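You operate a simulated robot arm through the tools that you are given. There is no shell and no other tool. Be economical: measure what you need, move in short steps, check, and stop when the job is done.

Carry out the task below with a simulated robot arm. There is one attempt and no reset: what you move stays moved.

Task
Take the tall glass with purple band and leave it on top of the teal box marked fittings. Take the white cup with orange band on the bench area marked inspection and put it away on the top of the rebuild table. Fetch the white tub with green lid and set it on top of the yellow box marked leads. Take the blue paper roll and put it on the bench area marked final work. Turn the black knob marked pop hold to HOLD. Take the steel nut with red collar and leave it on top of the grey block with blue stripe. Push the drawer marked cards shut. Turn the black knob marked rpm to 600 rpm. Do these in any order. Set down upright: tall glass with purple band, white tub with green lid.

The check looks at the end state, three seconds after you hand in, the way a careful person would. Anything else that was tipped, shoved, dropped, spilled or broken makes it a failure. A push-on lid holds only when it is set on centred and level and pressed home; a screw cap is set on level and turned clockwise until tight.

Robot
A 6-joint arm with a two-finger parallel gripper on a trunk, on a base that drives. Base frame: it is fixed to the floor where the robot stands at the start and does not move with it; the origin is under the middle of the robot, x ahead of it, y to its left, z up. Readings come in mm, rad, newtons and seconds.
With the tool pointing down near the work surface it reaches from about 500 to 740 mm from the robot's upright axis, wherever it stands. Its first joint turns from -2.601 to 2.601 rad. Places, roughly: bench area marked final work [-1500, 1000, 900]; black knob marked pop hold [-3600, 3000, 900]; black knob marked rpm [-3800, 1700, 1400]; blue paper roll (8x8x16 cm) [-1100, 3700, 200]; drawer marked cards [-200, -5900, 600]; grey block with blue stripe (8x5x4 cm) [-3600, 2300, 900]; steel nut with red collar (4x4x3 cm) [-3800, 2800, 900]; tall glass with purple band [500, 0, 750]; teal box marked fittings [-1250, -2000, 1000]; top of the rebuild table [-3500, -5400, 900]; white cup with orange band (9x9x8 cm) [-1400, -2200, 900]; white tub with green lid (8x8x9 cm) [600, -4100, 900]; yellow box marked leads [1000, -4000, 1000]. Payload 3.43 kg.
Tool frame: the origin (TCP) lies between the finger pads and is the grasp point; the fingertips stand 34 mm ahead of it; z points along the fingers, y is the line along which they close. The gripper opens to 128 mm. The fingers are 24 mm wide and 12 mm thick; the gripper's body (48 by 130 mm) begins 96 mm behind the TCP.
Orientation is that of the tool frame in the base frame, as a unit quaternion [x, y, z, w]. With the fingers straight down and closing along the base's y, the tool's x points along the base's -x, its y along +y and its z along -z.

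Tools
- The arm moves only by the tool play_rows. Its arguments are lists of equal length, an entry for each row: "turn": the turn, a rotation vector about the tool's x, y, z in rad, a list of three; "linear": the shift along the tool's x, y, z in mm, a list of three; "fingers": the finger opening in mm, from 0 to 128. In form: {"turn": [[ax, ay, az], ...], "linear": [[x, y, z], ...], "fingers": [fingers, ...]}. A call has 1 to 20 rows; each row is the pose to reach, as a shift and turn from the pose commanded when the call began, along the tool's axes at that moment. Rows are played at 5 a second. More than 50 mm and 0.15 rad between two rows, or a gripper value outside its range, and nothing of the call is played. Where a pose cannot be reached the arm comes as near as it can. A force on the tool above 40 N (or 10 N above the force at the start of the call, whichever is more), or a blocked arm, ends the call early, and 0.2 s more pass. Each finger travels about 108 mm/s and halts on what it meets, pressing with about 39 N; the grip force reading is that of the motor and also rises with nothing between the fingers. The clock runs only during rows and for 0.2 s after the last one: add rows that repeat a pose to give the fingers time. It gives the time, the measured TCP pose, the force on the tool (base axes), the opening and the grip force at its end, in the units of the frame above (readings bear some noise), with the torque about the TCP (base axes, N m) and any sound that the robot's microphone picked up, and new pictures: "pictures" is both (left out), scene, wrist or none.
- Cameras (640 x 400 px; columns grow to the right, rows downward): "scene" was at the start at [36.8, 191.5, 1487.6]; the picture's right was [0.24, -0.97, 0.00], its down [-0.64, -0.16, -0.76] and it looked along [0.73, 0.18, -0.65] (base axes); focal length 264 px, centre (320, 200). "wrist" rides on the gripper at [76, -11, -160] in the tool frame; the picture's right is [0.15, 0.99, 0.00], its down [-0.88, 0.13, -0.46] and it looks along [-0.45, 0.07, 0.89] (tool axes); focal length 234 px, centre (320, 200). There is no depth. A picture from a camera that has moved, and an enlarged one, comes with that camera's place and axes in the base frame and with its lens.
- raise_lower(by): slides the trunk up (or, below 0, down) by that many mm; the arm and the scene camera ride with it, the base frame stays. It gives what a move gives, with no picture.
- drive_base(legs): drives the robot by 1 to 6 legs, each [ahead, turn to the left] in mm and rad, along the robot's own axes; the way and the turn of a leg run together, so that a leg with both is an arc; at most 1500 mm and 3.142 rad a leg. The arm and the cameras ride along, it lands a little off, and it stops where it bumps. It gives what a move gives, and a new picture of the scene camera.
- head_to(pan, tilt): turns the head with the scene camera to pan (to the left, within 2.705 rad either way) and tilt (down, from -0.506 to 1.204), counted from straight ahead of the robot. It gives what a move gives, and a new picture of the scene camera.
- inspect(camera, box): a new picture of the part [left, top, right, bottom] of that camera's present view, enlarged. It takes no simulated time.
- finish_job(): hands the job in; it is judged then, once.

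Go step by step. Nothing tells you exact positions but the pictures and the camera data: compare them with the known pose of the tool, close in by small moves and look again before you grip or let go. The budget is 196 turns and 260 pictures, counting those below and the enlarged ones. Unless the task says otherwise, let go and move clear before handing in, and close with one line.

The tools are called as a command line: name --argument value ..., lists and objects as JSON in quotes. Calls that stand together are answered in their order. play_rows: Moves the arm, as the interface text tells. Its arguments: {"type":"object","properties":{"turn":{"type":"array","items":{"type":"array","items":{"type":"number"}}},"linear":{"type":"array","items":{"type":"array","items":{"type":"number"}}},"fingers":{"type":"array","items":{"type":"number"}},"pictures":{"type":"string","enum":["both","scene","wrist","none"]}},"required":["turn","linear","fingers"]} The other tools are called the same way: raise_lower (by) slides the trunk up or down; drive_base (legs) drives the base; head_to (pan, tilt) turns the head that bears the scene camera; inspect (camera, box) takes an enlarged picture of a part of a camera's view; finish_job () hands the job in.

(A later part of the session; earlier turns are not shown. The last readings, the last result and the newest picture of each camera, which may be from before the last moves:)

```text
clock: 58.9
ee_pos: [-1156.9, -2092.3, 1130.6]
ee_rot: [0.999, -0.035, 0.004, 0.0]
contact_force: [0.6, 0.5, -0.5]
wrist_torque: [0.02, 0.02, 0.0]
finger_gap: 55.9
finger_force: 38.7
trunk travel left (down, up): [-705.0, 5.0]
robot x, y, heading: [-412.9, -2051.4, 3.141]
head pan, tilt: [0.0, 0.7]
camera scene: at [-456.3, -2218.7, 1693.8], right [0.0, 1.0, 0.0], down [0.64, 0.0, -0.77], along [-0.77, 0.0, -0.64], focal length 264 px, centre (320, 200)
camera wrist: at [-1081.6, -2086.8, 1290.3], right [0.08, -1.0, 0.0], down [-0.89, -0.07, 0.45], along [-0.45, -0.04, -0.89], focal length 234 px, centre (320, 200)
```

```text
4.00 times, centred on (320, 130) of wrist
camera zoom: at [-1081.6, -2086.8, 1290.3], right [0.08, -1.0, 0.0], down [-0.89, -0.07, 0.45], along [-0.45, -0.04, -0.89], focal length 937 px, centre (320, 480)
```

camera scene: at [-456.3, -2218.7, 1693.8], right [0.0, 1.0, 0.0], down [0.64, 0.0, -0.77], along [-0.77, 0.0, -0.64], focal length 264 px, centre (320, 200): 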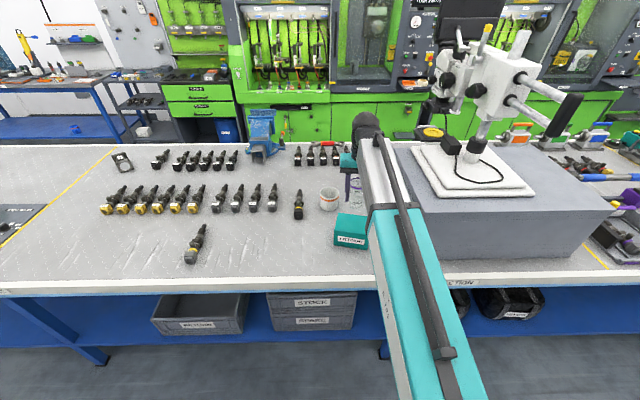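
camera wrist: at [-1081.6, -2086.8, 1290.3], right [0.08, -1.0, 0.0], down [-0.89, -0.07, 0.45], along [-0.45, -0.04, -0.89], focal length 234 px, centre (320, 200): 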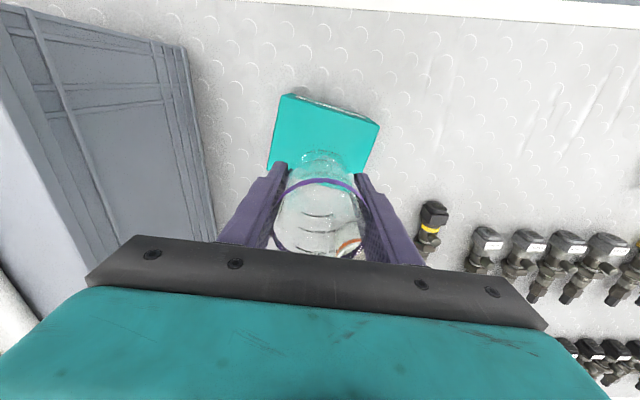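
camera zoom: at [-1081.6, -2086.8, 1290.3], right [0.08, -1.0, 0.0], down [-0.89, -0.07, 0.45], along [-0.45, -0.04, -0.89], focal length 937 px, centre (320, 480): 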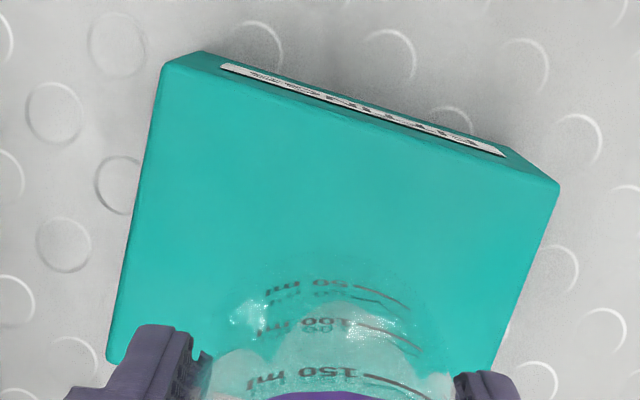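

The box top is at z≈990 with its centre near (-1160, -2095), so the glass is in the right place. I'll lower it to just above the box.

play_rows --turn '[[0, 0, 0], [0, 0, 0], [0, 0, 0], [0, 0, 0], [0, 0, 0]]' --linear '[[-2, 2, 15], [-3, 3, 35], [-3, 3, 50], [-3, 3, 62], [-3, 3, 62]]' --fingers '[40, 40, 40, 40, 40]' --pictures "wrist"

inspect --camera "scene" --box '[300, 150, 396, 260]'

```text
clock: 60.1
ee_pos: [-1160.6, -2094.0, 1067.3]
ee_rot: [0.999, -0.035, 0.003, 0.0]
contact_force: [-0.7, 0.2, -0.2]
wrist_torque: [-0.03, 0.03, -0.05]
finger_gap: 56.0
finger_force: 39.0
trunk travel left (down, up): [-705.0, 5.0]
robot x, y, heading: [-412.9, -2051.6, 3.147]
head pan, tilt: [0.0, 0.7]
camera wrist: at [-1084.2, -2088.4, 1228.1], right [0.08, -1.0, 0.0], down [-0.89, -0.07, 0.45], along [-0.45, -0.04, -0.89], focal length 234 px, centre (320, 200)
```

wrist: 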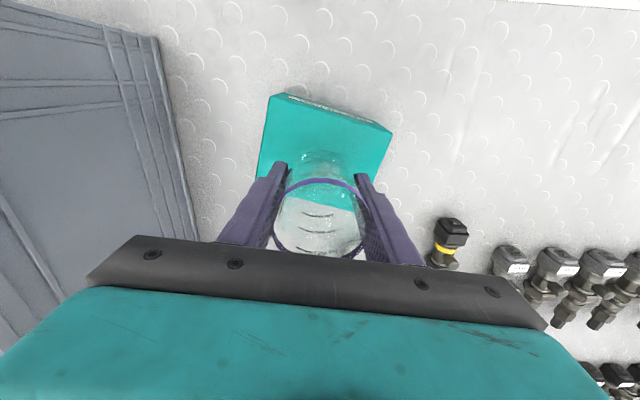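

```text
3.64 times, centred on (348, 205) of scene
camera zoom: at [-456.4, -2218.7, 1693.8], right [0.0, 1.0, 0.0], down [0.64, 0.0, -0.76], along [-0.76, 0.0, -0.64], focal length 961 px, centre (218, 182)
```

zoom: 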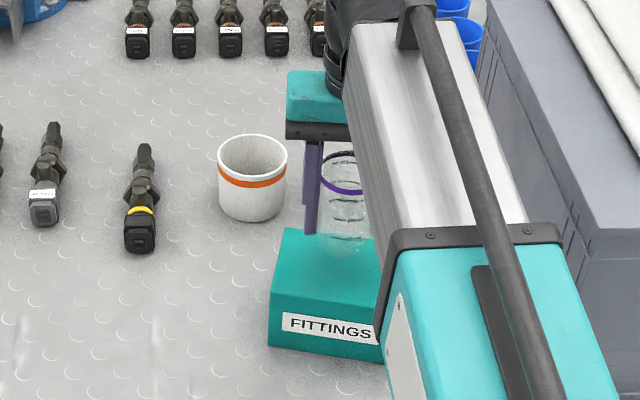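

Now I'll lower it in small steps until it touches.

play_rows --turn '[[0, 0, 0], [0, 0, 0], [0, 0, 0], [0, 0, 0], [0, 0, 0], [0, 0, 0]]' --linear '[[0, 0, 3], [0, 0, 5], [0, 0, 7], [0, 0, 9], [0, 0, 11], [0, 0, 11]]' --fingers '[40, 40, 40, 40, 40, 40]' --pictures "none"

```text
clock: 61.5
ee_pos: [-1159.8, -2093.8, 1057.5]
ee_rot: [0.999, -0.035, 0.004, 0.0]
contact_force: [-0.1, 0.5, -1.2]
wrist_torque: [-0.03, -0.01, 0.03]
finger_gap: 55.8
finger_force: 39.4
trunk travel left (down, up): [-705.0, 5.0]
robot x, y, heading: [-417.5, -2052.4, 3.133]
head pan, tilt: [0.0, 0.7]
```

play_rows --turn '[[0, 0, 0], [0, 0, 0], [0, 0, 0], [0, 0, 0]]' --linear '[[0, 0, 2], [0, 0, 4], [0, 0, 5], [0, 0, 5]]' --fingers '[40, 40, 40, 40]' --pictures "wrist"

```text
clock: 62.5
ee_pos: [-1159.5, -2094.9, 1052.3]
ee_rot: [0.999, -0.034, 0.003, 0.0]
contact_force: [0.2, 0.0, -0.6]
wrist_torque: [0.04, 0.02, -0.02]
finger_gap: 55.8
finger_force: 39.2
trunk travel left (down, up): [-705.0, 5.0]
robot x, y, heading: [-416.5, -2049.0, 3.141]
head pan, tilt: [0.0, 0.7]
camera wrist: at [-1084.3, -2089.2, 1212.1], right [0.08, -1.0, 0.0], down [-0.89, -0.07, 0.45], along [-0.45, -0.04, -0.89], focal length 234 px, centre (320, 200)
```

wrist: 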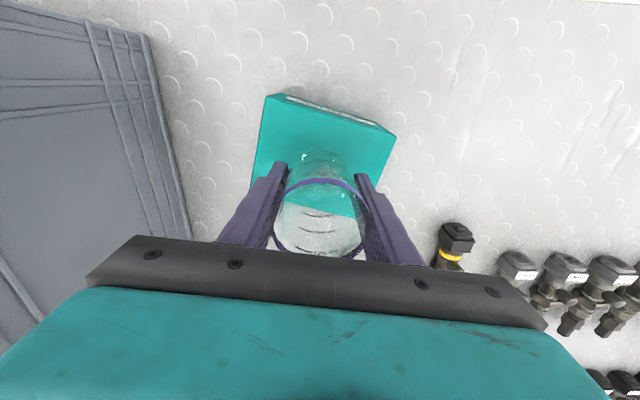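

play_rows --turn '[[0, 0, 0], [0, 0, 0], [0, 0, 0], [0, 0, 0]]' --linear '[[0, 0, 2], [0, 0, 4], [0, 0, 5], [0, 0, 5]]' --fingers '[40, 40, 40, 40]' --pictures "none"

inspect --camera "scene" --box '[320, 160, 384, 250]'

```text
clock: 63.5
ee_pos: [-1158.6, -2095.1, 1047.6]
ee_rot: [0.999, -0.035, 0.003, 0.0]
contact_force: [-0.1, -0.3, -0.9]
wrist_torque: [0.03, 0.02, 0.02]
finger_gap: 56.1
finger_force: 39.5
trunk travel left (down, up): [-705.0, 5.0]
robot x, y, heading: [-412.9, -2049.3, 3.14]
head pan, tilt: [0.0, 0.7]
```

```text
4.44 times, centred on (352, 205) of scene
camera zoom: at [-456.4, -2218.7, 1693.8], right [0.0, 1.0, 0.0], down [0.64, 0.0, -0.76], along [-0.76, 0.0, -0.64], focal length 1175 px, centre (178, 178)
```

zoom: 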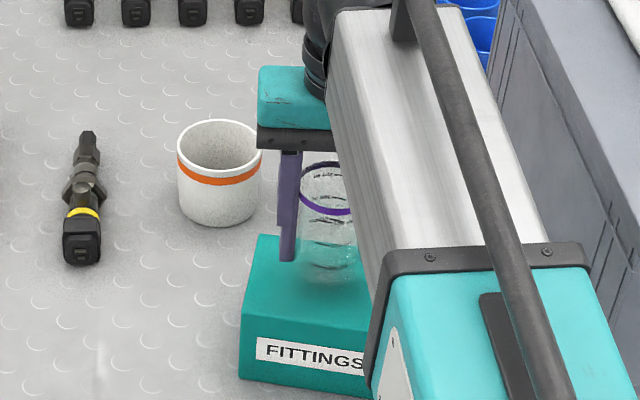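

play_rows --turn '[[0, 0, 0], [0, 0, 0], [0, 0, 0], [0, 0, 0], [0, 0, 0]]' --linear '[[0, 0, 1.5], [0, 0, 3], [0, 0, 4.5], [0, 0, 6], [0, 0, 6]]' --fingers '[40, 40, 40, 40, 40]' --pictures "none"

```text
clock: 64.7
ee_pos: [-1159.6, -2096.4, 1042.2]
ee_rot: [0.999, -0.035, 0.003, 0.0]
contact_force: [0.1, 0.8, -1.1]
wrist_torque: [-0.04, 0.04, 0.03]
finger_gap: 56.2
finger_force: 38.9
trunk travel left (down, up): [-705.0, 5.0]
robot x, y, heading: [-413.8, -2052.6, 3.141]
head pan, tilt: [0.0, 0.7]
```

play_rows --turn '[[0, 0, 0], [0, 0, 0], [0, 0, 0], [0, 0, 0], [0, 0, 0]]' --linear '[[0, 0, 1.5], [0, 0, 3], [0, 0, 4.5], [0, 0, 6], [0, 0, 6]]' --fingers '[40, 40, 40, 40, 40]' --pictures "none"

inspect --camera "wrist" --box '[220, 80, 420, 260]'

```text
clock: 65.9
ee_pos: [-1159.8, -2095.8, 1034.2]
ee_rot: [0.999, -0.035, 0.004, 0.0]
contact_force: [0.6, -0.1, -1.4]
wrist_torque: [0.0, 0.0, -0.03]
finger_gap: 56.1
finger_force: 39.3
trunk travel left (down, up): [-705.0, 5.0]
robot x, y, heading: [-416.9, -2050.4, 3.143]
head pan, tilt: [0.0, 0.7]
```

```text
2.22 times, centred on (320, 170) of wrist
camera zoom: at [-1083.5, -2090.2, 1194.8], right [0.08, -1.0, 0.0], down [-0.89, -0.07, 0.45], along [-0.45, -0.04, -0.89], focal length 520 px, centre (320, 267)
```

zoom: 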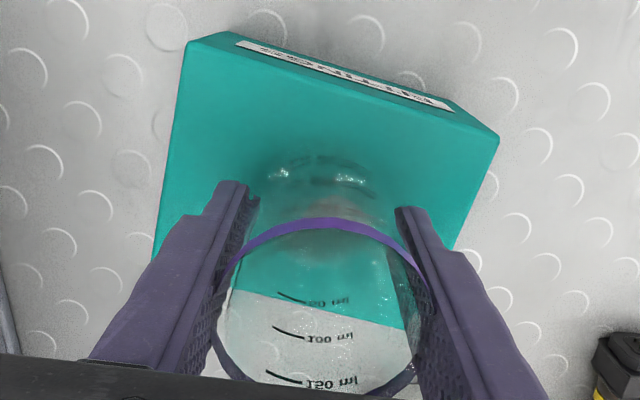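

The glass bottom looks close to the surface. I'll continue in 1 mm steps.

play_rows --turn '[[0, 0, 0], [0, 0, 0], [0, 0, 0], [0, 0, 0], [0, 0, 0]]' --linear '[[0, 0, 1], [0, 0, 2], [0, 0, 3], [0, 0, 4], [0, 0, 4]]' --fingers '[40, 40, 40, 40, 40]' --pictures "none"

```text
clock: 67.1
ee_pos: [-1158.7, -2095.2, 1033.3]
ee_rot: [0.999, -0.035, 0.002, 0.0]
contact_force: [-1.4, -0.2, 10.3]
wrist_torque: [0.1, -0.15, 0.0]
finger_gap: 56.0
finger_force: 38.6
trunk travel left (down, up): [-705.0, 5.0]
robot x, y, heading: [-417.3, -2051.2, 3.141]
head pan, tilt: [0.0, 0.7]
```

Contact at 10 N. I'll release the glass and rise straight up.

play_rows --turn '[[0, 0, 0], [0, 0, 0], [0, 0, 0], [0, 0, 0], [0, 0, 0], [0, 0, 0], [0, 0, 0], [0, 0, 0], [0, 0, 0]]' --linear '[[0, 0, -2], [0, 0, -2], [0, 0, -2], [0, 0, -2], [0, 0, -20], [0, 0, -50], [0, 0, -85], [0, 0, -115], [0, 0, -115]]' --fingers '[56, 62, 75, 85, 90, 90, 90, 90, 90]' --pictures "both"

```text
clock: 69.1
ee_pos: [-1159.4, -2095.3, 1146.8]
ee_rot: [0.999, -0.035, 0.003, 0.0]
contact_force: [-0.2, 0.0, 0.6]
wrist_torque: [-0.01, 0.02, -0.02]
finger_gap: 90.1
finger_force: 0.0
trunk travel left (down, up): [-705.0, 5.0]
robot x, y, heading: [-416.6, -2051.2, 3.14]
head pan, tilt: [0.0, 0.7]
camera scene: at [-456.5, -2218.7, 1693.7], right [0.0, 1.0, 0.0], down [0.64, 0.0, -0.76], along [-0.76, 0.0, -0.64], focal length 264 px, centre (320, 200)
camera wrist: at [-1084.1, -2090.8, 1306.8], right [0.08, -1.0, 0.0], down [-0.89, -0.07, 0.45], along [-0.45, -0.04, -0.89], focal length 234 px, centre (320, 200)
```

scene: 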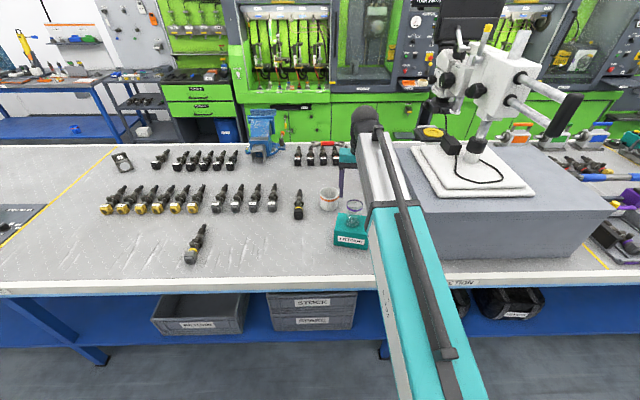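
wrist: 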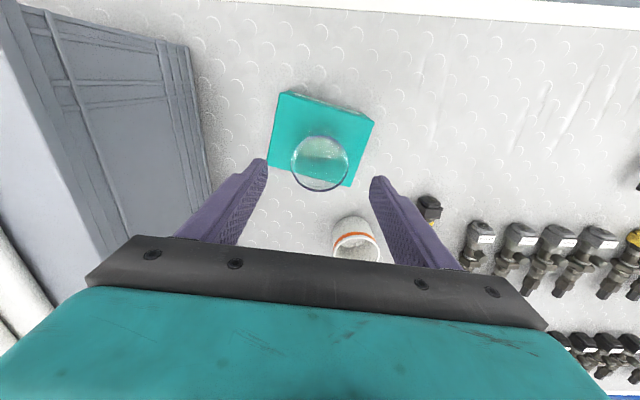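

The glass is upright on the box. The cup rim is near (-1350, -2178), so I'll raise the tool, shift the base closer to the bench and a little to the side, and go for the cup.

play_rows --turn '[[0, 0, 0], [0, 0, 0], [0, 0, 0]]' --linear '[[0, 0, -25], [0, 0, -45], [0, 0, -45]]' --fingers '[100, 110, 110]' --pictures "none"

drive_base --legs '[[0, 0.677], [270, 0], [0, -0.677]]'

inspect --camera "wrist" --box '[0, 0, 640, 400]'

```text
clock: 69.7
ee_pos: [-1163.5, -2094.8, 1182.5]
ee_rot: [0.999, -0.036, -0.004, 0.0]
contact_force: [-7.3, 0.2, -12.0]
wrist_torque: [0.05, -0.34, -0.01]
finger_gap: 109.9
finger_force: 0.0
trunk travel left (down, up): [-705.0, 5.0]
robot x, y, heading: [-415.8, -2049.7, 3.139]
head pan, tilt: [0.0, 0.7]
stopped in row 2: the force on the tool passed its limit at 57 N (the readings are from after the stop); the commanded pose is now the measured one
```

```text
clock: 76.7
ee_pos: [-1378.7, -2255.4, 1182.9]
ee_rot: [0.999, -0.042, -0.002, 0.0]
contact_force: [-15.1, 17.5, -29.9]
wrist_torque: [-3.32, -0.38, 1.65]
finger_gap: 109.9
finger_force: 0.0
trunk travel left (down, up): [-705.0, 5.0]
robot x, y, heading: [-629.0, -2208.2, 3.134]
head pan, tilt: [0.0, 0.7]
camera scene: at [-672.2, -2377.4, 1693.6], right [0.01, 1.0, 0.0], down [0.64, 0.0, -0.77], along [-0.76, 0.01, -0.64], focal length 264 px, centre (320, 200)
```

scene: 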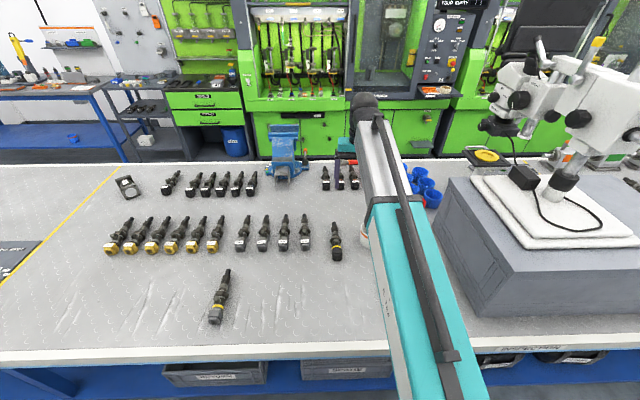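

```text
1.00 times, centred on (320, 200) of wrist (not enlarged: the box is as wide or as high as the picture)
camera zoom: at [-1301.4, -2251.3, 1341.0], right [0.06, -1.0, 0.0], down [-0.89, -0.06, 0.46], along [-0.46, -0.03, -0.89], focal length 234 px, centre (320, 200)
```

zoom: 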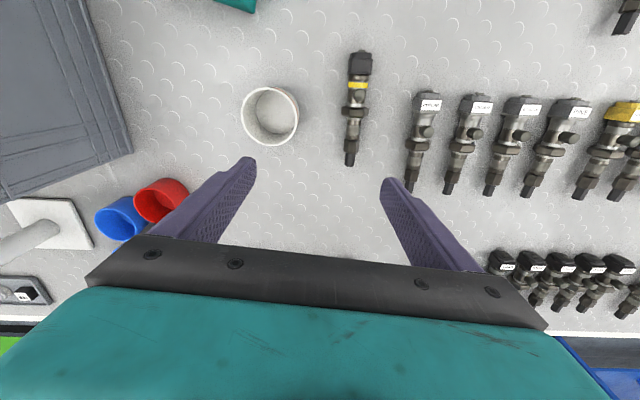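

The cup rim centre is at (-1351, -2181). I'll move above it and down to z≈1060.

play_rows --turn '[[0, 0, 0], [0, 0, 0], [0, 0, 0], [0, 0, 0], [0, 0, 0], [0, 0, 0]]' --linear '[[0, -5, 25], [5, -25, 55], [12, -45, 85], [21, -65, 110], [21, -76, 123], [21, -76, 123]]' --fingers '[110, 115, 115, 115, 115, 115]' --pictures "wrist"

```text
clock: 78.1
ee_pos: [-1352.4, -2180.6, 1057.4]
ee_rot: [0.999, -0.042, -0.003, 0.002]
contact_force: [0.0, 0.3, -0.7]
wrist_torque: [-0.02, 0.03, 0.01]
finger_gap: 114.9
finger_force: 0.0
trunk travel left (down, up): [-705.0, 5.0]
robot x, y, heading: [-631.4, -2207.1, 3.131]
head pan, tilt: [0.0, 0.7]
camera wrist: at [-1274.8, -2176.0, 1216.7], right [0.06, -1.0, 0.0], down [-0.89, -0.06, 0.46], along [-0.46, -0.03, -0.89], focal length 234 px, centre (320, 200)
```

wrist: 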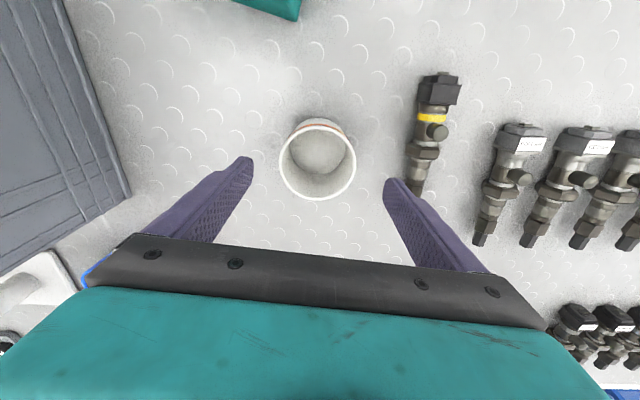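

play_rows --turn '[[0, 0, 0], [0, 0, 0], [0, 0, 0], [0, 0, 0], [0, 0, 0], [0, 0, 0], [0, 0, 0], [0, 0, 0], [0, 0, 0], [0, 0, 0], [0, 0, 0]]' --linear '[[2, -2, 15], [2, -2, 35], [2, -2, 55], [2, -2, 75], [2, -2, 92], [2, -2, 102], [2, -2, 106], [2, -2, 106], [2, -2, 106], [2, -2, 106], [2, -2, 106]]' --fingers '[108, 106, 106, 106, 106, 106, 106, 90, 75, 65, 65]' --pictures "wrist"

```text
clock: 80.5
ee_pos: [-1350.8, -2179.8, 951.7]
ee_rot: [0.999, -0.042, -0.002, 0.001]
contact_force: [-0.3, 0.8, 0.0]
wrist_torque: [-0.01, 0.01, 0.02]
finger_gap: 79.8
finger_force: 38.8
trunk travel left (down, up): [-705.0, 5.0]
robot x, y, heading: [-631.9, -2209.2, 3.134]
head pan, tilt: [0.0, 0.7]
camera wrist: at [-1272.9, -2174.5, 1111.0], right [0.06, -1.0, 0.0], down [-0.89, -0.06, 0.46], along [-0.46, -0.03, -0.89], focal length 234 px, centre (320, 200)
```

wrist: 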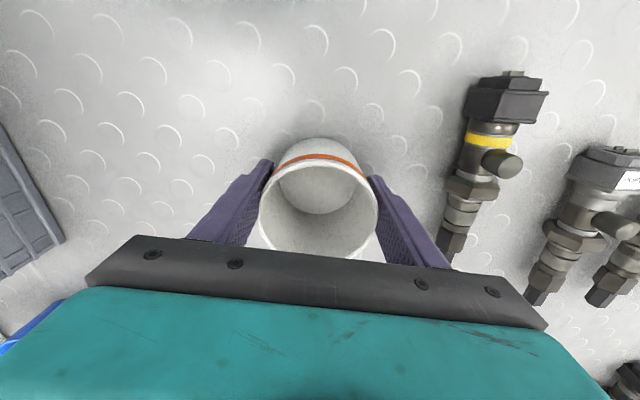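

The cup is held at 79.8 mm. I'll lift it, shift away from the glass, back out, turn left and head down the aisle.

play_rows --turn '[[0, 0, 0], [0, 0, 0], [0, 0, 0], [0, 0, 0], [0, 0, 0], [0, 0, 0], [0, 0, 0], [0, 0, 0]]' --linear '[[0, 0, -15], [0, 0, -45], [0, 0, -80], [0, 15, -115], [0, 40, -145], [0, 70, -172], [0, 100, -172], [0, 100, -172]]' --fingers '[65, 65, 65, 65, 65, 65, 65, 65]' --pictures "wrist"

drive_base --legs '[[-320, 0], [0, 1.57], [1300, 0]]'

```text
clock: 82.3
ee_pos: [-1359.8, -2279.6, 1124.8]
ee_rot: [0.999, -0.042, -0.003, 0.001]
contact_force: [-0.4, 0.4, 0.0]
wrist_torque: [0.0, -0.04, 0.0]
finger_gap: 79.8
finger_force: 39.2
trunk travel left (down, up): [-705.0, 5.0]
robot x, y, heading: [-632.7, -2210.4, 3.135]
head pan, tilt: [0.0, 0.7]
camera wrist: at [-1281.0, -2274.3, 1283.6], right [0.06, -1.0, 0.0], down [-0.89, -0.06, 0.46], along [-0.46, -0.03, -0.89], focal length 234 px, centre (320, 200)
```

wrist: 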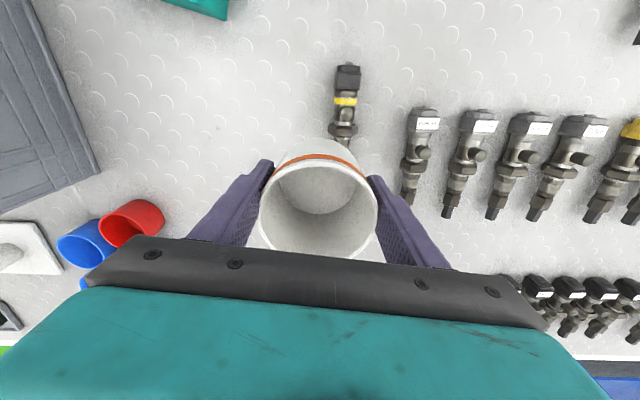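

```text
clock: 96.9
ee_pos: [-290.1, -4256.1, 1124.1]
ee_rot: [0.74, 0.673, -0.002, 0.002]
contact_force: [-1.0, 0.1, 0.3]
wrist_torque: [0.03, 0.0, -0.06]
finger_gap: 79.1
finger_force: 39.2
trunk travel left (down, up): [-705.0, 5.0]
robot x, y, heading: [-351.5, -3524.2, -1.584]
head pan, tilt: [0.0, 0.7]
camera scene: at [-182.2, -3567.4, 1693.7], right [-1.0, 0.02, 0.0], down [0.01, 0.64, -0.76], along [-0.01, -0.76, -0.64], focal length 264 px, centre (320, 200)
```

scene: 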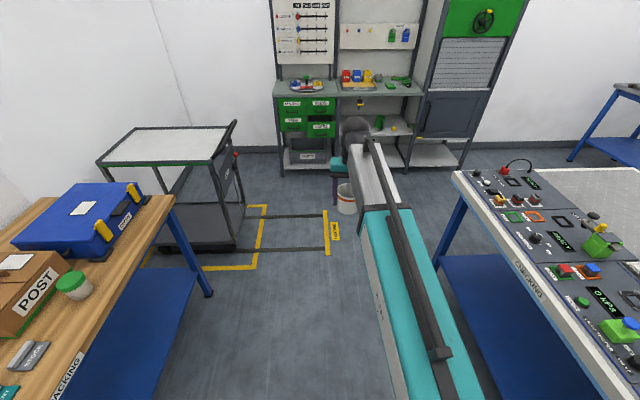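

The way is clear: the island ends at y≈-4720 and the stores unit stands at y≈-6000. I'll drive round the island corner and face -x toward the rebuild table.

drive_base --legs '[[900, 0], [0, -0.6], [900, 0], [0, -0.96], [800, 0]]'

head_to --pan 0.25 --tilt 0.5

```text
clock: 117.2
ee_pos: [-2431.2, -5240.2, 1124.5]
ee_rot: [1.0, -0.03, -0.002, 0.002]
contact_force: [0.0, 0.4, -0.8]
wrist_torque: [-0.01, -0.01, -0.02]
finger_gap: 79.1
finger_force: 39.0
trunk travel left (down, up): [-705.0, 5.0]
robot x, y, heading: [-1704.3, -5151.8, -3.125]
head pan, tilt: [0.0, 0.7]
camera scene: at [-1743.3, -5323.8, 1693.7], right [-0.01, 1.0, 0.0], down [0.64, 0.01, -0.76], along [-0.76, -0.01, -0.64], focal length 264 px, centre (320, 200)
```

scene: 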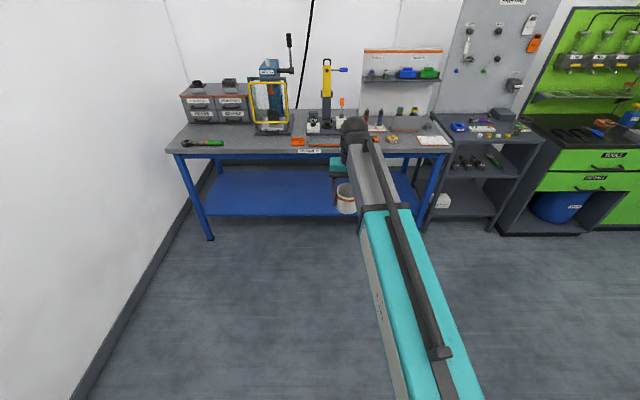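

```text
clock: 118.0
ee_pos: [-2431.0, -5239.9, 1123.6]
ee_rot: [1.0, -0.03, -0.004, 0.001]
contact_force: [-0.4, 0.1, -0.1]
wrist_torque: [0.02, -0.06, 0.04]
finger_gap: 78.8
finger_force: 39.0
trunk travel left (down, up): [-705.0, 5.0]
robot x, y, heading: [-1702.1, -5156.4, -3.131]
head pan, tilt: [0.25, 0.499]
camera scene: at [-1745.8, -5346.2, 1711.4], right [-0.26, 0.97, 0.0], down [0.46, 0.12, -0.88], along [-0.85, -0.23, -0.48], focal length 264 px, centre (320, 200)
```

scene: 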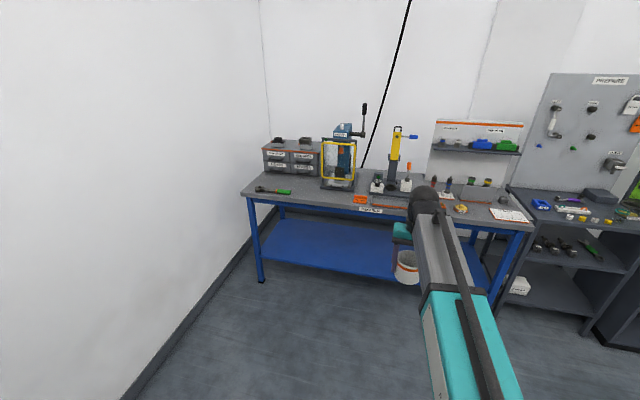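

inspect --camera "scene" --box '[230, 120, 550, 230]'

```text
2.00 times, centred on (390, 175) of scene
camera zoom: at [-1745.8, -5346.2, 1711.4], right [-0.26, 0.97, 0.0], down [0.46, 0.12, -0.88], along [-0.85, -0.23, -0.48], focal length 529 px, centre (180, 250)
```

zoom: 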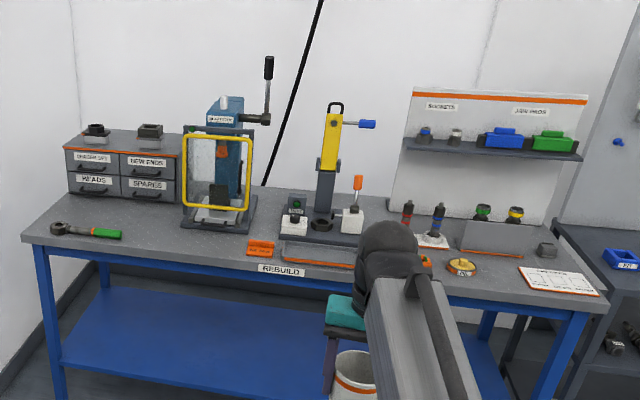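

Free table space lies near (-3195, -5800), between the green-handled tool and the press. I'll drive there.

drive_base --legs '[[0, 0.629], [946, 0], [0, -0.64]]'

inspect --camera "wrist" --box '[0, 0, 640, 400]'

```text
clock: 128.2
ee_pos: [-3174.9, -5822.8, 1124.5]
ee_rot: [1.0, -0.027, -0.004, 0.001]
contact_force: [0.7, 1.1, 0.2]
wrist_torque: [-0.08, 0.03, 0.04]
finger_gap: 78.5
finger_force: 39.5
trunk travel left (down, up): [-705.0, 5.0]
robot x, y, heading: [-2452.3, -5719.0, -3.117]
head pan, tilt: [0.25, 0.499]
camera scene: at [-2487.9, -5910.6, 1711.6], right [-0.27, 0.96, 0.0], down [0.46, 0.13, -0.88], along [-0.84, -0.24, -0.48], focal length 264 px, centre (320, 200)
```

scene: 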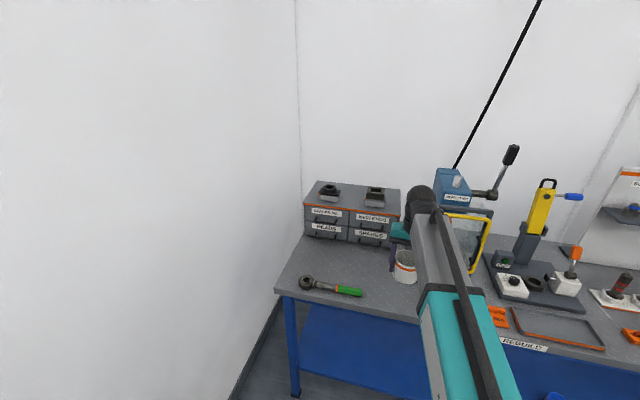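

```text
1.00 times, centred on (320, 200) of wrist (not enlarged: the box is as wide or as high as the picture)
camera zoom: at [-3098.3, -5816.1, 1284.1], right [0.09, -1.0, 0.0], down [-0.88, -0.08, 0.46], along [-0.46, -0.04, -0.89], focal length 234 px, centre (320, 200)
```

zoom: 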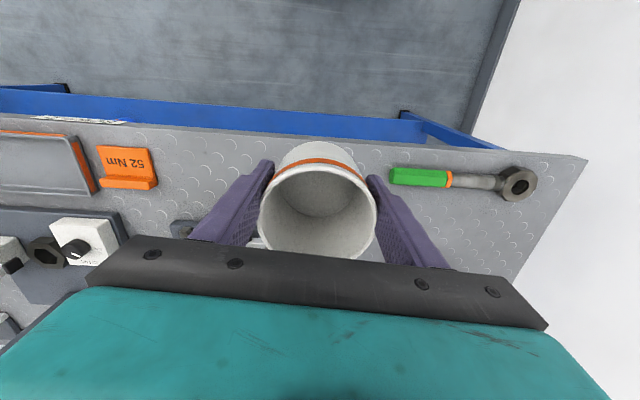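

The table top looks to be at z≈850 with its front edge at x≈-3190, so the cup needs to be about 95 mm deeper. I'll drive forward.

drive_base --legs '[[100, 0]]'

play_rows --turn '[[0, 0, 0], [0, 0, 0], [0, 0, 0], [0, 0, 0], [0, 0, 0]]' --linear '[[0, 0, 30], [0, 0, 70], [0, 0, 110], [0, 0, 145], [0, 0, 145]]' --fingers '[65, 65, 65, 65, 65]' --pictures "both"

```text
clock: 129.4
ee_pos: [-3281.2, -5825.1, 1122.5]
ee_rot: [1.0, -0.027, -0.001, 0.001]
contact_force: [-0.5, -0.7, -0.2]
wrist_torque: [-0.01, -0.04, 0.01]
finger_gap: 78.7
finger_force: 39.1
trunk travel left (down, up): [-705.0, 5.0]
robot x, y, heading: [-2555.3, -5725.7, -3.114]
head pan, tilt: [0.25, 0.499]
camera scene: at [-2593.8, -5914.2, 1711.4], right [-0.27, 0.96, 0.0], down [0.46, 0.13, -0.88], along [-0.84, -0.24, -0.48], focal length 264 px, centre (320, 200)
```

scene: 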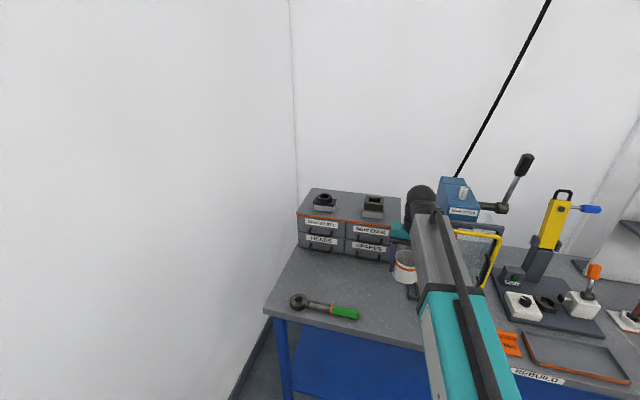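

```text
clock: 130.6
ee_pos: [-3279.5, -5824.7, 978.8]
ee_rot: [1.0, -0.027, -0.002, 0.001]
contact_force: [0.5, -0.2, -0.8]
wrist_torque: [0.0, -0.03, 0.0]
finger_gap: 78.5
finger_force: 39.2
trunk travel left (down, up): [-705.0, 5.0]
robot x, y, heading: [-2553.3, -5722.4, -3.113]
head pan, tilt: [0.25, 0.499]
camera scene: at [-2591.7, -5914.1, 1711.5], right [-0.27, 0.96, 0.0], down [0.46, 0.13, -0.88], along [-0.84, -0.24, -0.48], focal length 264 px, centre (320, 200)
camera wrist: at [-3202.5, -5817.7, 1138.3], right [0.09, -1.0, 0.0], down [-0.88, -0.08, 0.46], along [-0.46, -0.04, -0.89], focal length 234 px, centre (320, 200)
```

scene: 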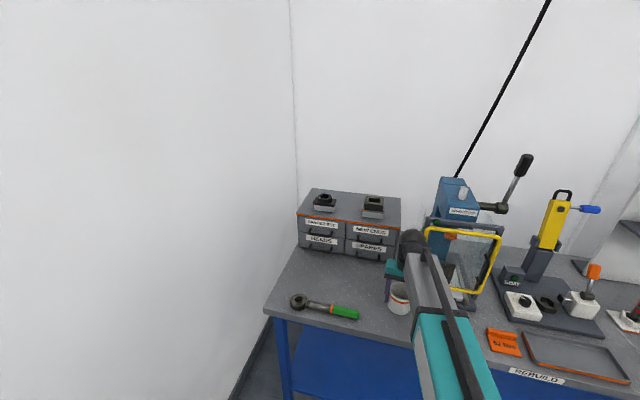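
wrist: 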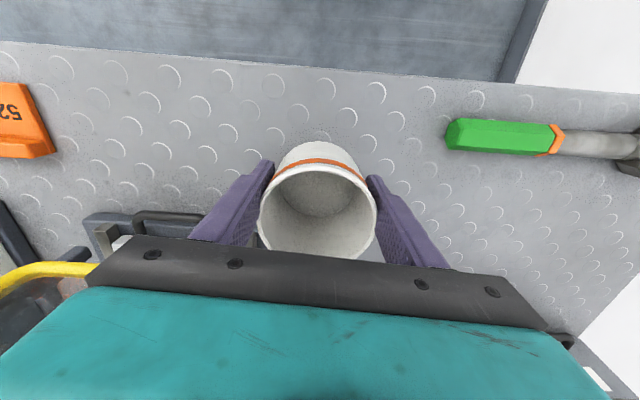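

play_rows --turn '[[0, 0, 0], [0, 0, 0], [0, 0, 0], [0, 0, 0], [0, 0, 0], [0, 0, 0], [0, 0, 0], [0, 0, 0]]' --linear '[[0, 0, 15], [0, 0, 30], [0, 0, 45], [0, 0, 55], [0, 0, 61], [0, 0, 67], [0, 0, 70], [0, 0, 70]]' --fingers '[65, 65, 65, 65, 65, 65, 65, 65]' --pictures "wrist"

```text
clock: 132.1
ee_pos: [-3279.8, -5825.0, 917.1]
ee_rot: [1.0, -0.027, -0.005, 0.0]
contact_force: [7.0, -0.3, 18.8]
wrist_torque: [0.25, -0.32, -0.01]
finger_gap: 78.7
finger_force: 38.4
trunk travel left (down, up): [-705.0, 5.0]
robot x, y, heading: [-2557.9, -5722.2, -3.111]
head pan, tilt: [0.25, 0.499]
stopped in row 7: the force on the tool passed its limit at 45 N (the readings are from after the stop); the commanded pose is now the measured one
camera wrist: at [-3201.2, -5819.1, 1076.9], right [0.09, -1.0, 0.0], down [-0.88, -0.08, 0.46], along [-0.46, -0.04, -0.89], focal length 234 px, centre (320, 200)
```

wrist: 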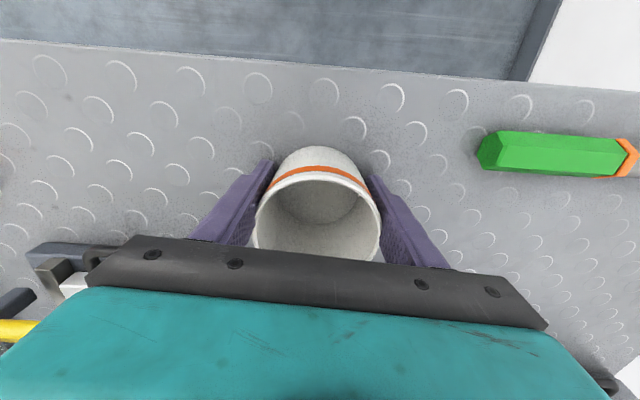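

Contact; the cup is on the table (top at about z 875). I'll release it and rise.

play_rows --turn '[[0, 0, 0], [0, 0, 0], [0, 0, 0], [0, 0, 0], [0, 0, 0], [0, 0, 0], [0, 0, 0], [0, 0, 0], [0, 0, 0]]' --linear '[[0, 0, -1], [0, 0, -1], [0, 0, -1], [0, 0, -10], [0, 0, -35], [0, 0, -75], [0, 0, -120], [0, 0, -165], [0, 0, -165]]' --fingers '[82, 95, 100, 105, 105, 105, 105, 105, 105]' --pictures "both"

```text
clock: 134.1
ee_pos: [-3278.3, -5826.8, 1081.1]
ee_rot: [1.0, -0.026, -0.005, 0.0]
contact_force: [-0.7, 0.1, 0.2]
wrist_torque: [0.01, 0.0, 0.01]
finger_gap: 105.0
finger_force: 0.1
trunk travel left (down, up): [-705.0, 5.0]
robot x, y, heading: [-2552.7, -5725.7, -3.115]
head pan, tilt: [0.25, 0.499]
camera scene: at [-2591.9, -5914.1, 1711.5], right [-0.27, 0.96, 0.0], down [0.46, 0.13, -0.88], along [-0.84, -0.24, -0.48], focal length 264 px, centre (320, 200)
camera wrist: at [-3200.3, -5819.7, 1239.2], right [0.09, -1.0, 0.0], down [-0.88, -0.08, 0.46], along [-0.46, -0.04, -0.89], focal length 234 px, centre (320, 200)
```

scene: 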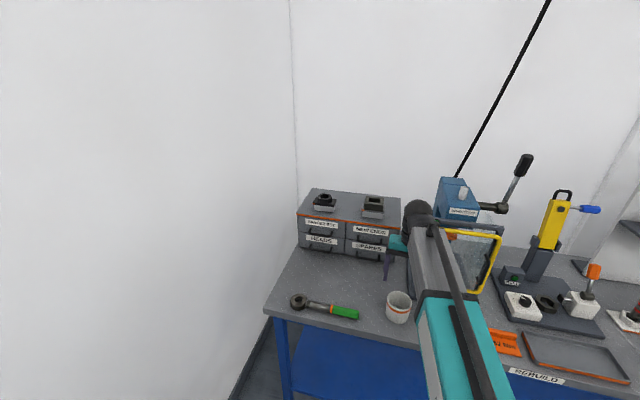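
wrist: 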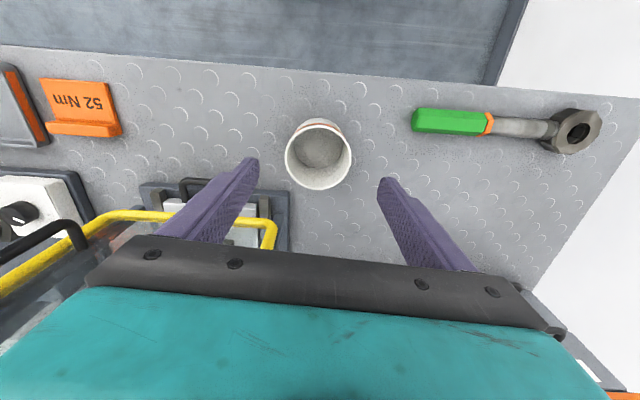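

The cup is placed. Next is the cards drawer, so I'll retract the arm slightly, back out and drive round to the stores unit, keeping clear of the trolley.

play_rows --turn '[[0, 0, 0], [0, 0, 0], [0, 0, 0], [0, 0, 0]]' --linear '[[40, 0, 10], [80, 0, 20], [115, 0, 30], [115, 0, 30]]' --fingers '[80, 60, 40, 20]' --pictures "none"

drive_base --legs '[[-500, 0], [0, -2.76], [1500, 0], [0, -2.8], [-600, 0], [0, 0.82]]'

head_to --pan 0 --tilt 0.55

```text
clock: 135.1
ee_pos: [-3163.9, -5831.4, 1048.5]
ee_rot: [1.0, -0.026, -0.005, 0.0]
contact_force: [0.1, -0.6, -1.0]
wrist_torque: [0.0, 0.03, -0.03]
finger_gap: 19.9
finger_force: 0.0
trunk travel left (down, up): [-705.0, 5.0]
robot x, y, heading: [-2553.9, -5725.6, -3.115]
head pan, tilt: [0.25, 0.499]
```

```text
clock: 171.1
ee_pos: [-111.9, -5433.6, 1047.3]
ee_rot: [0.757, 0.653, -0.003, 0.003]
contact_force: [-0.1, 0.2, -0.4]
wrist_torque: [-0.03, -0.07, -0.02]
finger_gap: 19.9
finger_force: 0.0
trunk travel left (down, up): [-705.0, 5.0]
robot x, y, heading: [-168.9, -4816.6, -1.642]
head pan, tilt: [0.25, 0.499]
camera scene: at [19.5, -4872.1, 1711.6], right [-0.98, -0.18, 0.0], down [-0.08, 0.47, -0.88], along [0.16, -0.86, -0.48], focal length 264 px, centre (320, 200)
```

scene: 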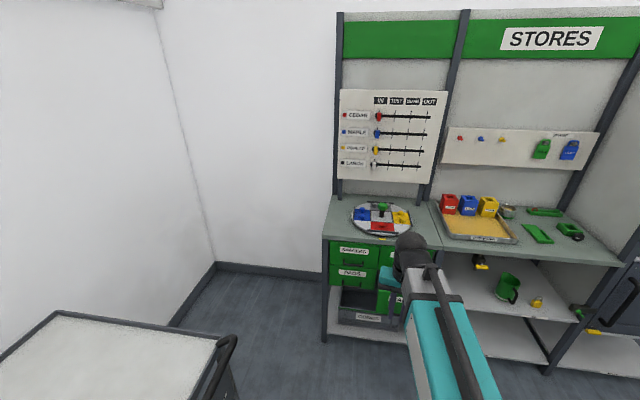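

```text
clock: 171.9
ee_pos: [-112.0, -5433.9, 1048.2]
ee_rot: [0.757, 0.653, -0.003, 0.003]
contact_force: [1.0, 0.2, 0.5]
wrist_torque: [-0.01, 0.02, -0.01]
finger_gap: 19.9
finger_force: 0.2
trunk travel left (down, up): [-705.0, 5.0]
robot x, y, heading: [-168.7, -4821.2, -1.645]
head pan, tilt: [0.0, 0.55]
camera scene: at [-2.4, -4872.2, 1706.9], right [-1.0, 0.07, 0.0], down [0.04, 0.52, -0.85], along [-0.06, -0.85, -0.52], focal length 264 px, centre (320, 200)
```

scene: 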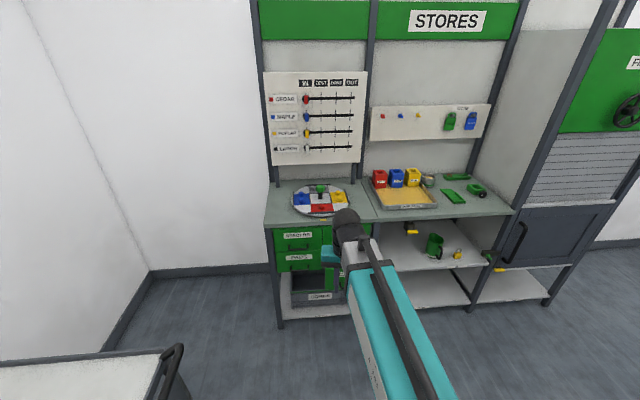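

The arm hides the drawers, so I'll swing it to the robot's right to see them.

play_rows --turn '[[0, 0, 0], [0, 0, 0], [0, 0, 0], [0, 0, 0], [0, 0, 0], [0, 0, 0], [0, 0, 0]]' --linear '[[-5, -45, 0], [-5, -90, 0], [-5, -135, 0], [0, -180, 0], [5, -225, 0], [10, -270, 0], [10, -270, 0]]' --fingers '[10, 0, 0, 0, 0, 0, 0]' --pictures "scene"

inspect --camera "scene" --box '[250, 170, 410, 330]'

```text
clock: 173.5
ee_pos: [-375.9, -5388.4, 1049.1]
ee_rot: [0.757, 0.653, -0.003, 0.004]
contact_force: [-0.4, 0.2, 0.1]
wrist_torque: [0.01, 0.01, 0.01]
finger_gap: 0.0
finger_force: 33.1
trunk travel left (down, up): [-705.0, 5.0]
robot x, y, heading: [-165.7, -4819.7, -1.649]
head pan, tilt: [0.0, 0.55]
camera scene: at [-2.1, -4872.2, 1706.9], right [-1.0, 0.07, 0.0], down [0.04, 0.52, -0.85], along [-0.06, -0.85, -0.52], focal length 264 px, centre (320, 200)
```

scene: 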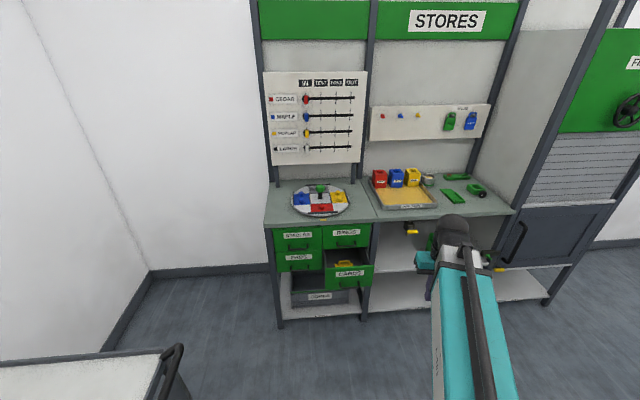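

```text
2.50 times, centred on (330, 250) of scene
camera zoom: at [-2.1, -4872.2, 1706.9], right [-1.0, 0.07, 0.0], down [0.04, 0.52, -0.85], along [-0.06, -0.85, -0.52], focal length 661 px, centre (295, 75)
```

zoom: 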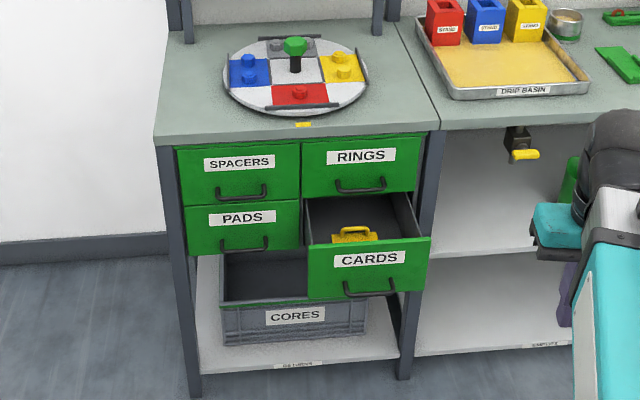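

The CARDS drawer is about 140 mm open, with its face near (-219, -5817, 665). I'll push it with the fingertips and the tool tilted forward so it clears the handles above, so first I'll drive closer and lower the trunk.

drive_base --legs '[[200, 0.07]]'

raise_lower --by -300

play_rows --turn '[[0, -0.14, 0], [0, -0.28, 0], [0, -0.42, 0], [0, -0.56, 0], [0, -0.7, 0], [0, -0.84, 0], [0, -0.98, 0], [0, -1.05, 0], [0, -1.05, 0]]' --linear '[[0, 25, 0], [0, 50, 0], [0, 75, 0], [0, 100, 0], [0, 125, 0], [0, 150, 0], [0, 170, 0], [0, 180, 0], [0, 180, 0]]' --fingers '[0, 0, 0, 0, 0, 0, 0, 0, 0]' --pictures "both"

```text
clock: 175.2
ee_pos: [-343.2, -5605.2, 1048.7]
ee_rot: [0.734, 0.68, -0.004, 0.003]
contact_force: [0.3, -0.6, -0.2]
wrist_torque: [0.06, -0.03, 0.02]
finger_gap: 0.0
finger_force: 33.2
trunk travel left (down, up): [-705.0, 5.0]
robot x, y, heading: [-176.4, -5021.7, -1.58]
head pan, tilt: [0.0, 0.55]
camera scene: at [-7.6, -5067.6, 1706.8], right [-1.0, 0.01, 0.0], down [0.0, 0.52, -0.85], along [-0.01, -0.85, -0.52], focal length 264 px, centre (320, 200)
```

scene: 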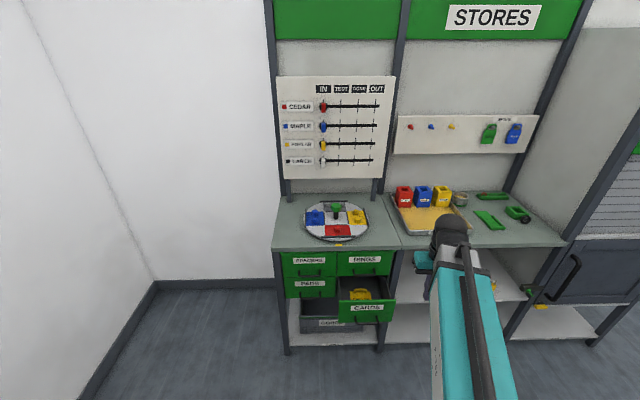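

```text
clock: 178.2
ee_pos: [-343.1, -5604.6, 749.6]
ee_rot: [0.733, 0.68, -0.003, 0.003]
contact_force: [-0.6, -0.4, 0.2]
wrist_torque: [-0.02, 0.0, -0.02]
finger_gap: 0.3
finger_force: 32.7
trunk travel left (down, up): [-405.0, 305.0]
robot x, y, heading: [-176.4, -5019.8, -1.579]
head pan, tilt: [0.0, 0.55]
```

```text
clock: 180.2
ee_pos: [-136.9, -5802.8, 746.0]
ee_rot: [0.633, 0.586, -0.37, 0.344]
contact_force: [1.0, -0.8, -0.2]
wrist_torque: [0.0, 0.02, 0.03]
finger_gap: 0.2
finger_force: 32.2
out of reach, approached as far as the arm can: row 2, 3, 4, 5, 6, 7, 8, 9
trunk travel left (down, up): [-405.0, 305.0]
robot x, y, heading: [-180.7, -5024.7, -1.579]
head pan, tilt: [0.0, 0.55]
camera scene: at [-7.3, -5065.4, 1406.9], right [-1.0, 0.01, 0.0], down [0.0, 0.52, -0.85], along [-0.01, -0.85, -0.52], focal length 264 px, centre (320, 200)
camera wrist: at [-133.9, -5626.7, 757.4], right [0.99, 0.0, -0.13], down [0.13, -0.04, 0.99], along [-0.01, -1.0, -0.04], focal length 234 px, centre (320, 200)
```

scene: 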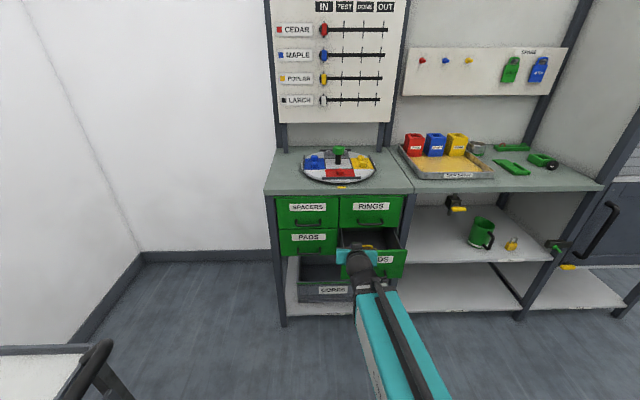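
wrist: 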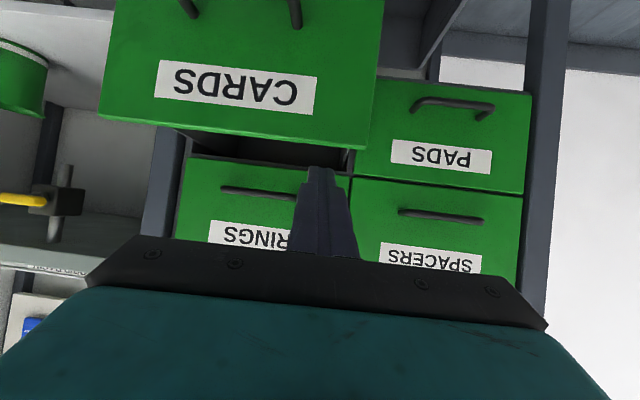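

The fingertip ended just above the drawer's top edge. The face centre is near x≈-212, z≈665, so I'll back off, lower to that height and approach the face.

play_rows --turn '[[0, 0, 0], [0, 0, 0], [0, 0, 0], [0, 0, 0], [0, 0, 0], [0, 0, 0]]' --linear '[[22, -3, -39], [44, -7, -78], [62, -30, -66], [80, -55, -54], [96.7, -79.7, -42.3], [96.7, -79.7, -42.3]]' --fingers '[0, 0, 0, 0, 0, 0]' --pictures "both"

```text
clock: 181.6
ee_pos: [-209.4, -5786.3, 655.8]
ee_rot: [0.633, 0.586, -0.37, 0.344]
contact_force: [-0.7, -0.3, -0.2]
wrist_torque: [0.03, -0.01, -0.03]
finger_gap: 0.2
finger_force: 32.9
out of reach, approached as far as the arm can: row 1, 2, 3, 4, 5, 6
trunk travel left (down, up): [-405.0, 305.0]
robot x, y, heading: [-180.6, -5020.9, -1.578]
head pan, tilt: [0.0, 0.55]
camera scene: at [-7.7, -5065.5, 1406.9], right [-1.0, 0.01, 0.0], down [0.0, 0.52, -0.85], along [-0.01, -0.85, -0.52], focal length 264 px, centre (320, 200)
camera wrist: at [-207.9, -5610.3, 667.5], right [0.99, -0.01, -0.13], down [0.13, -0.04, 0.99], along [-0.01, -1.0, -0.04], focal length 234 px, centre (320, 200)
```

scene: 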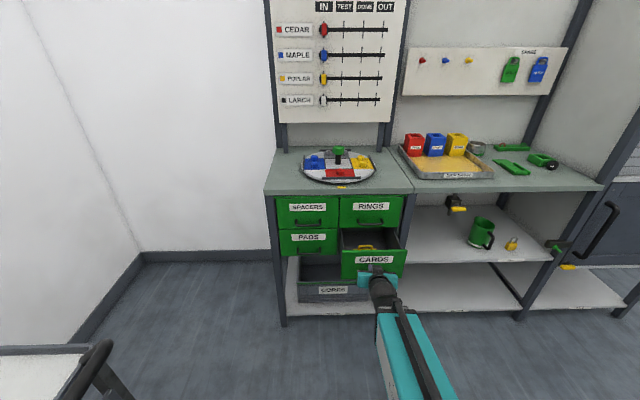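
wrist: 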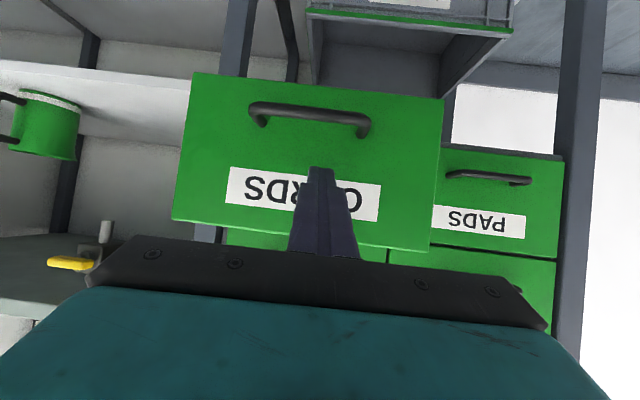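

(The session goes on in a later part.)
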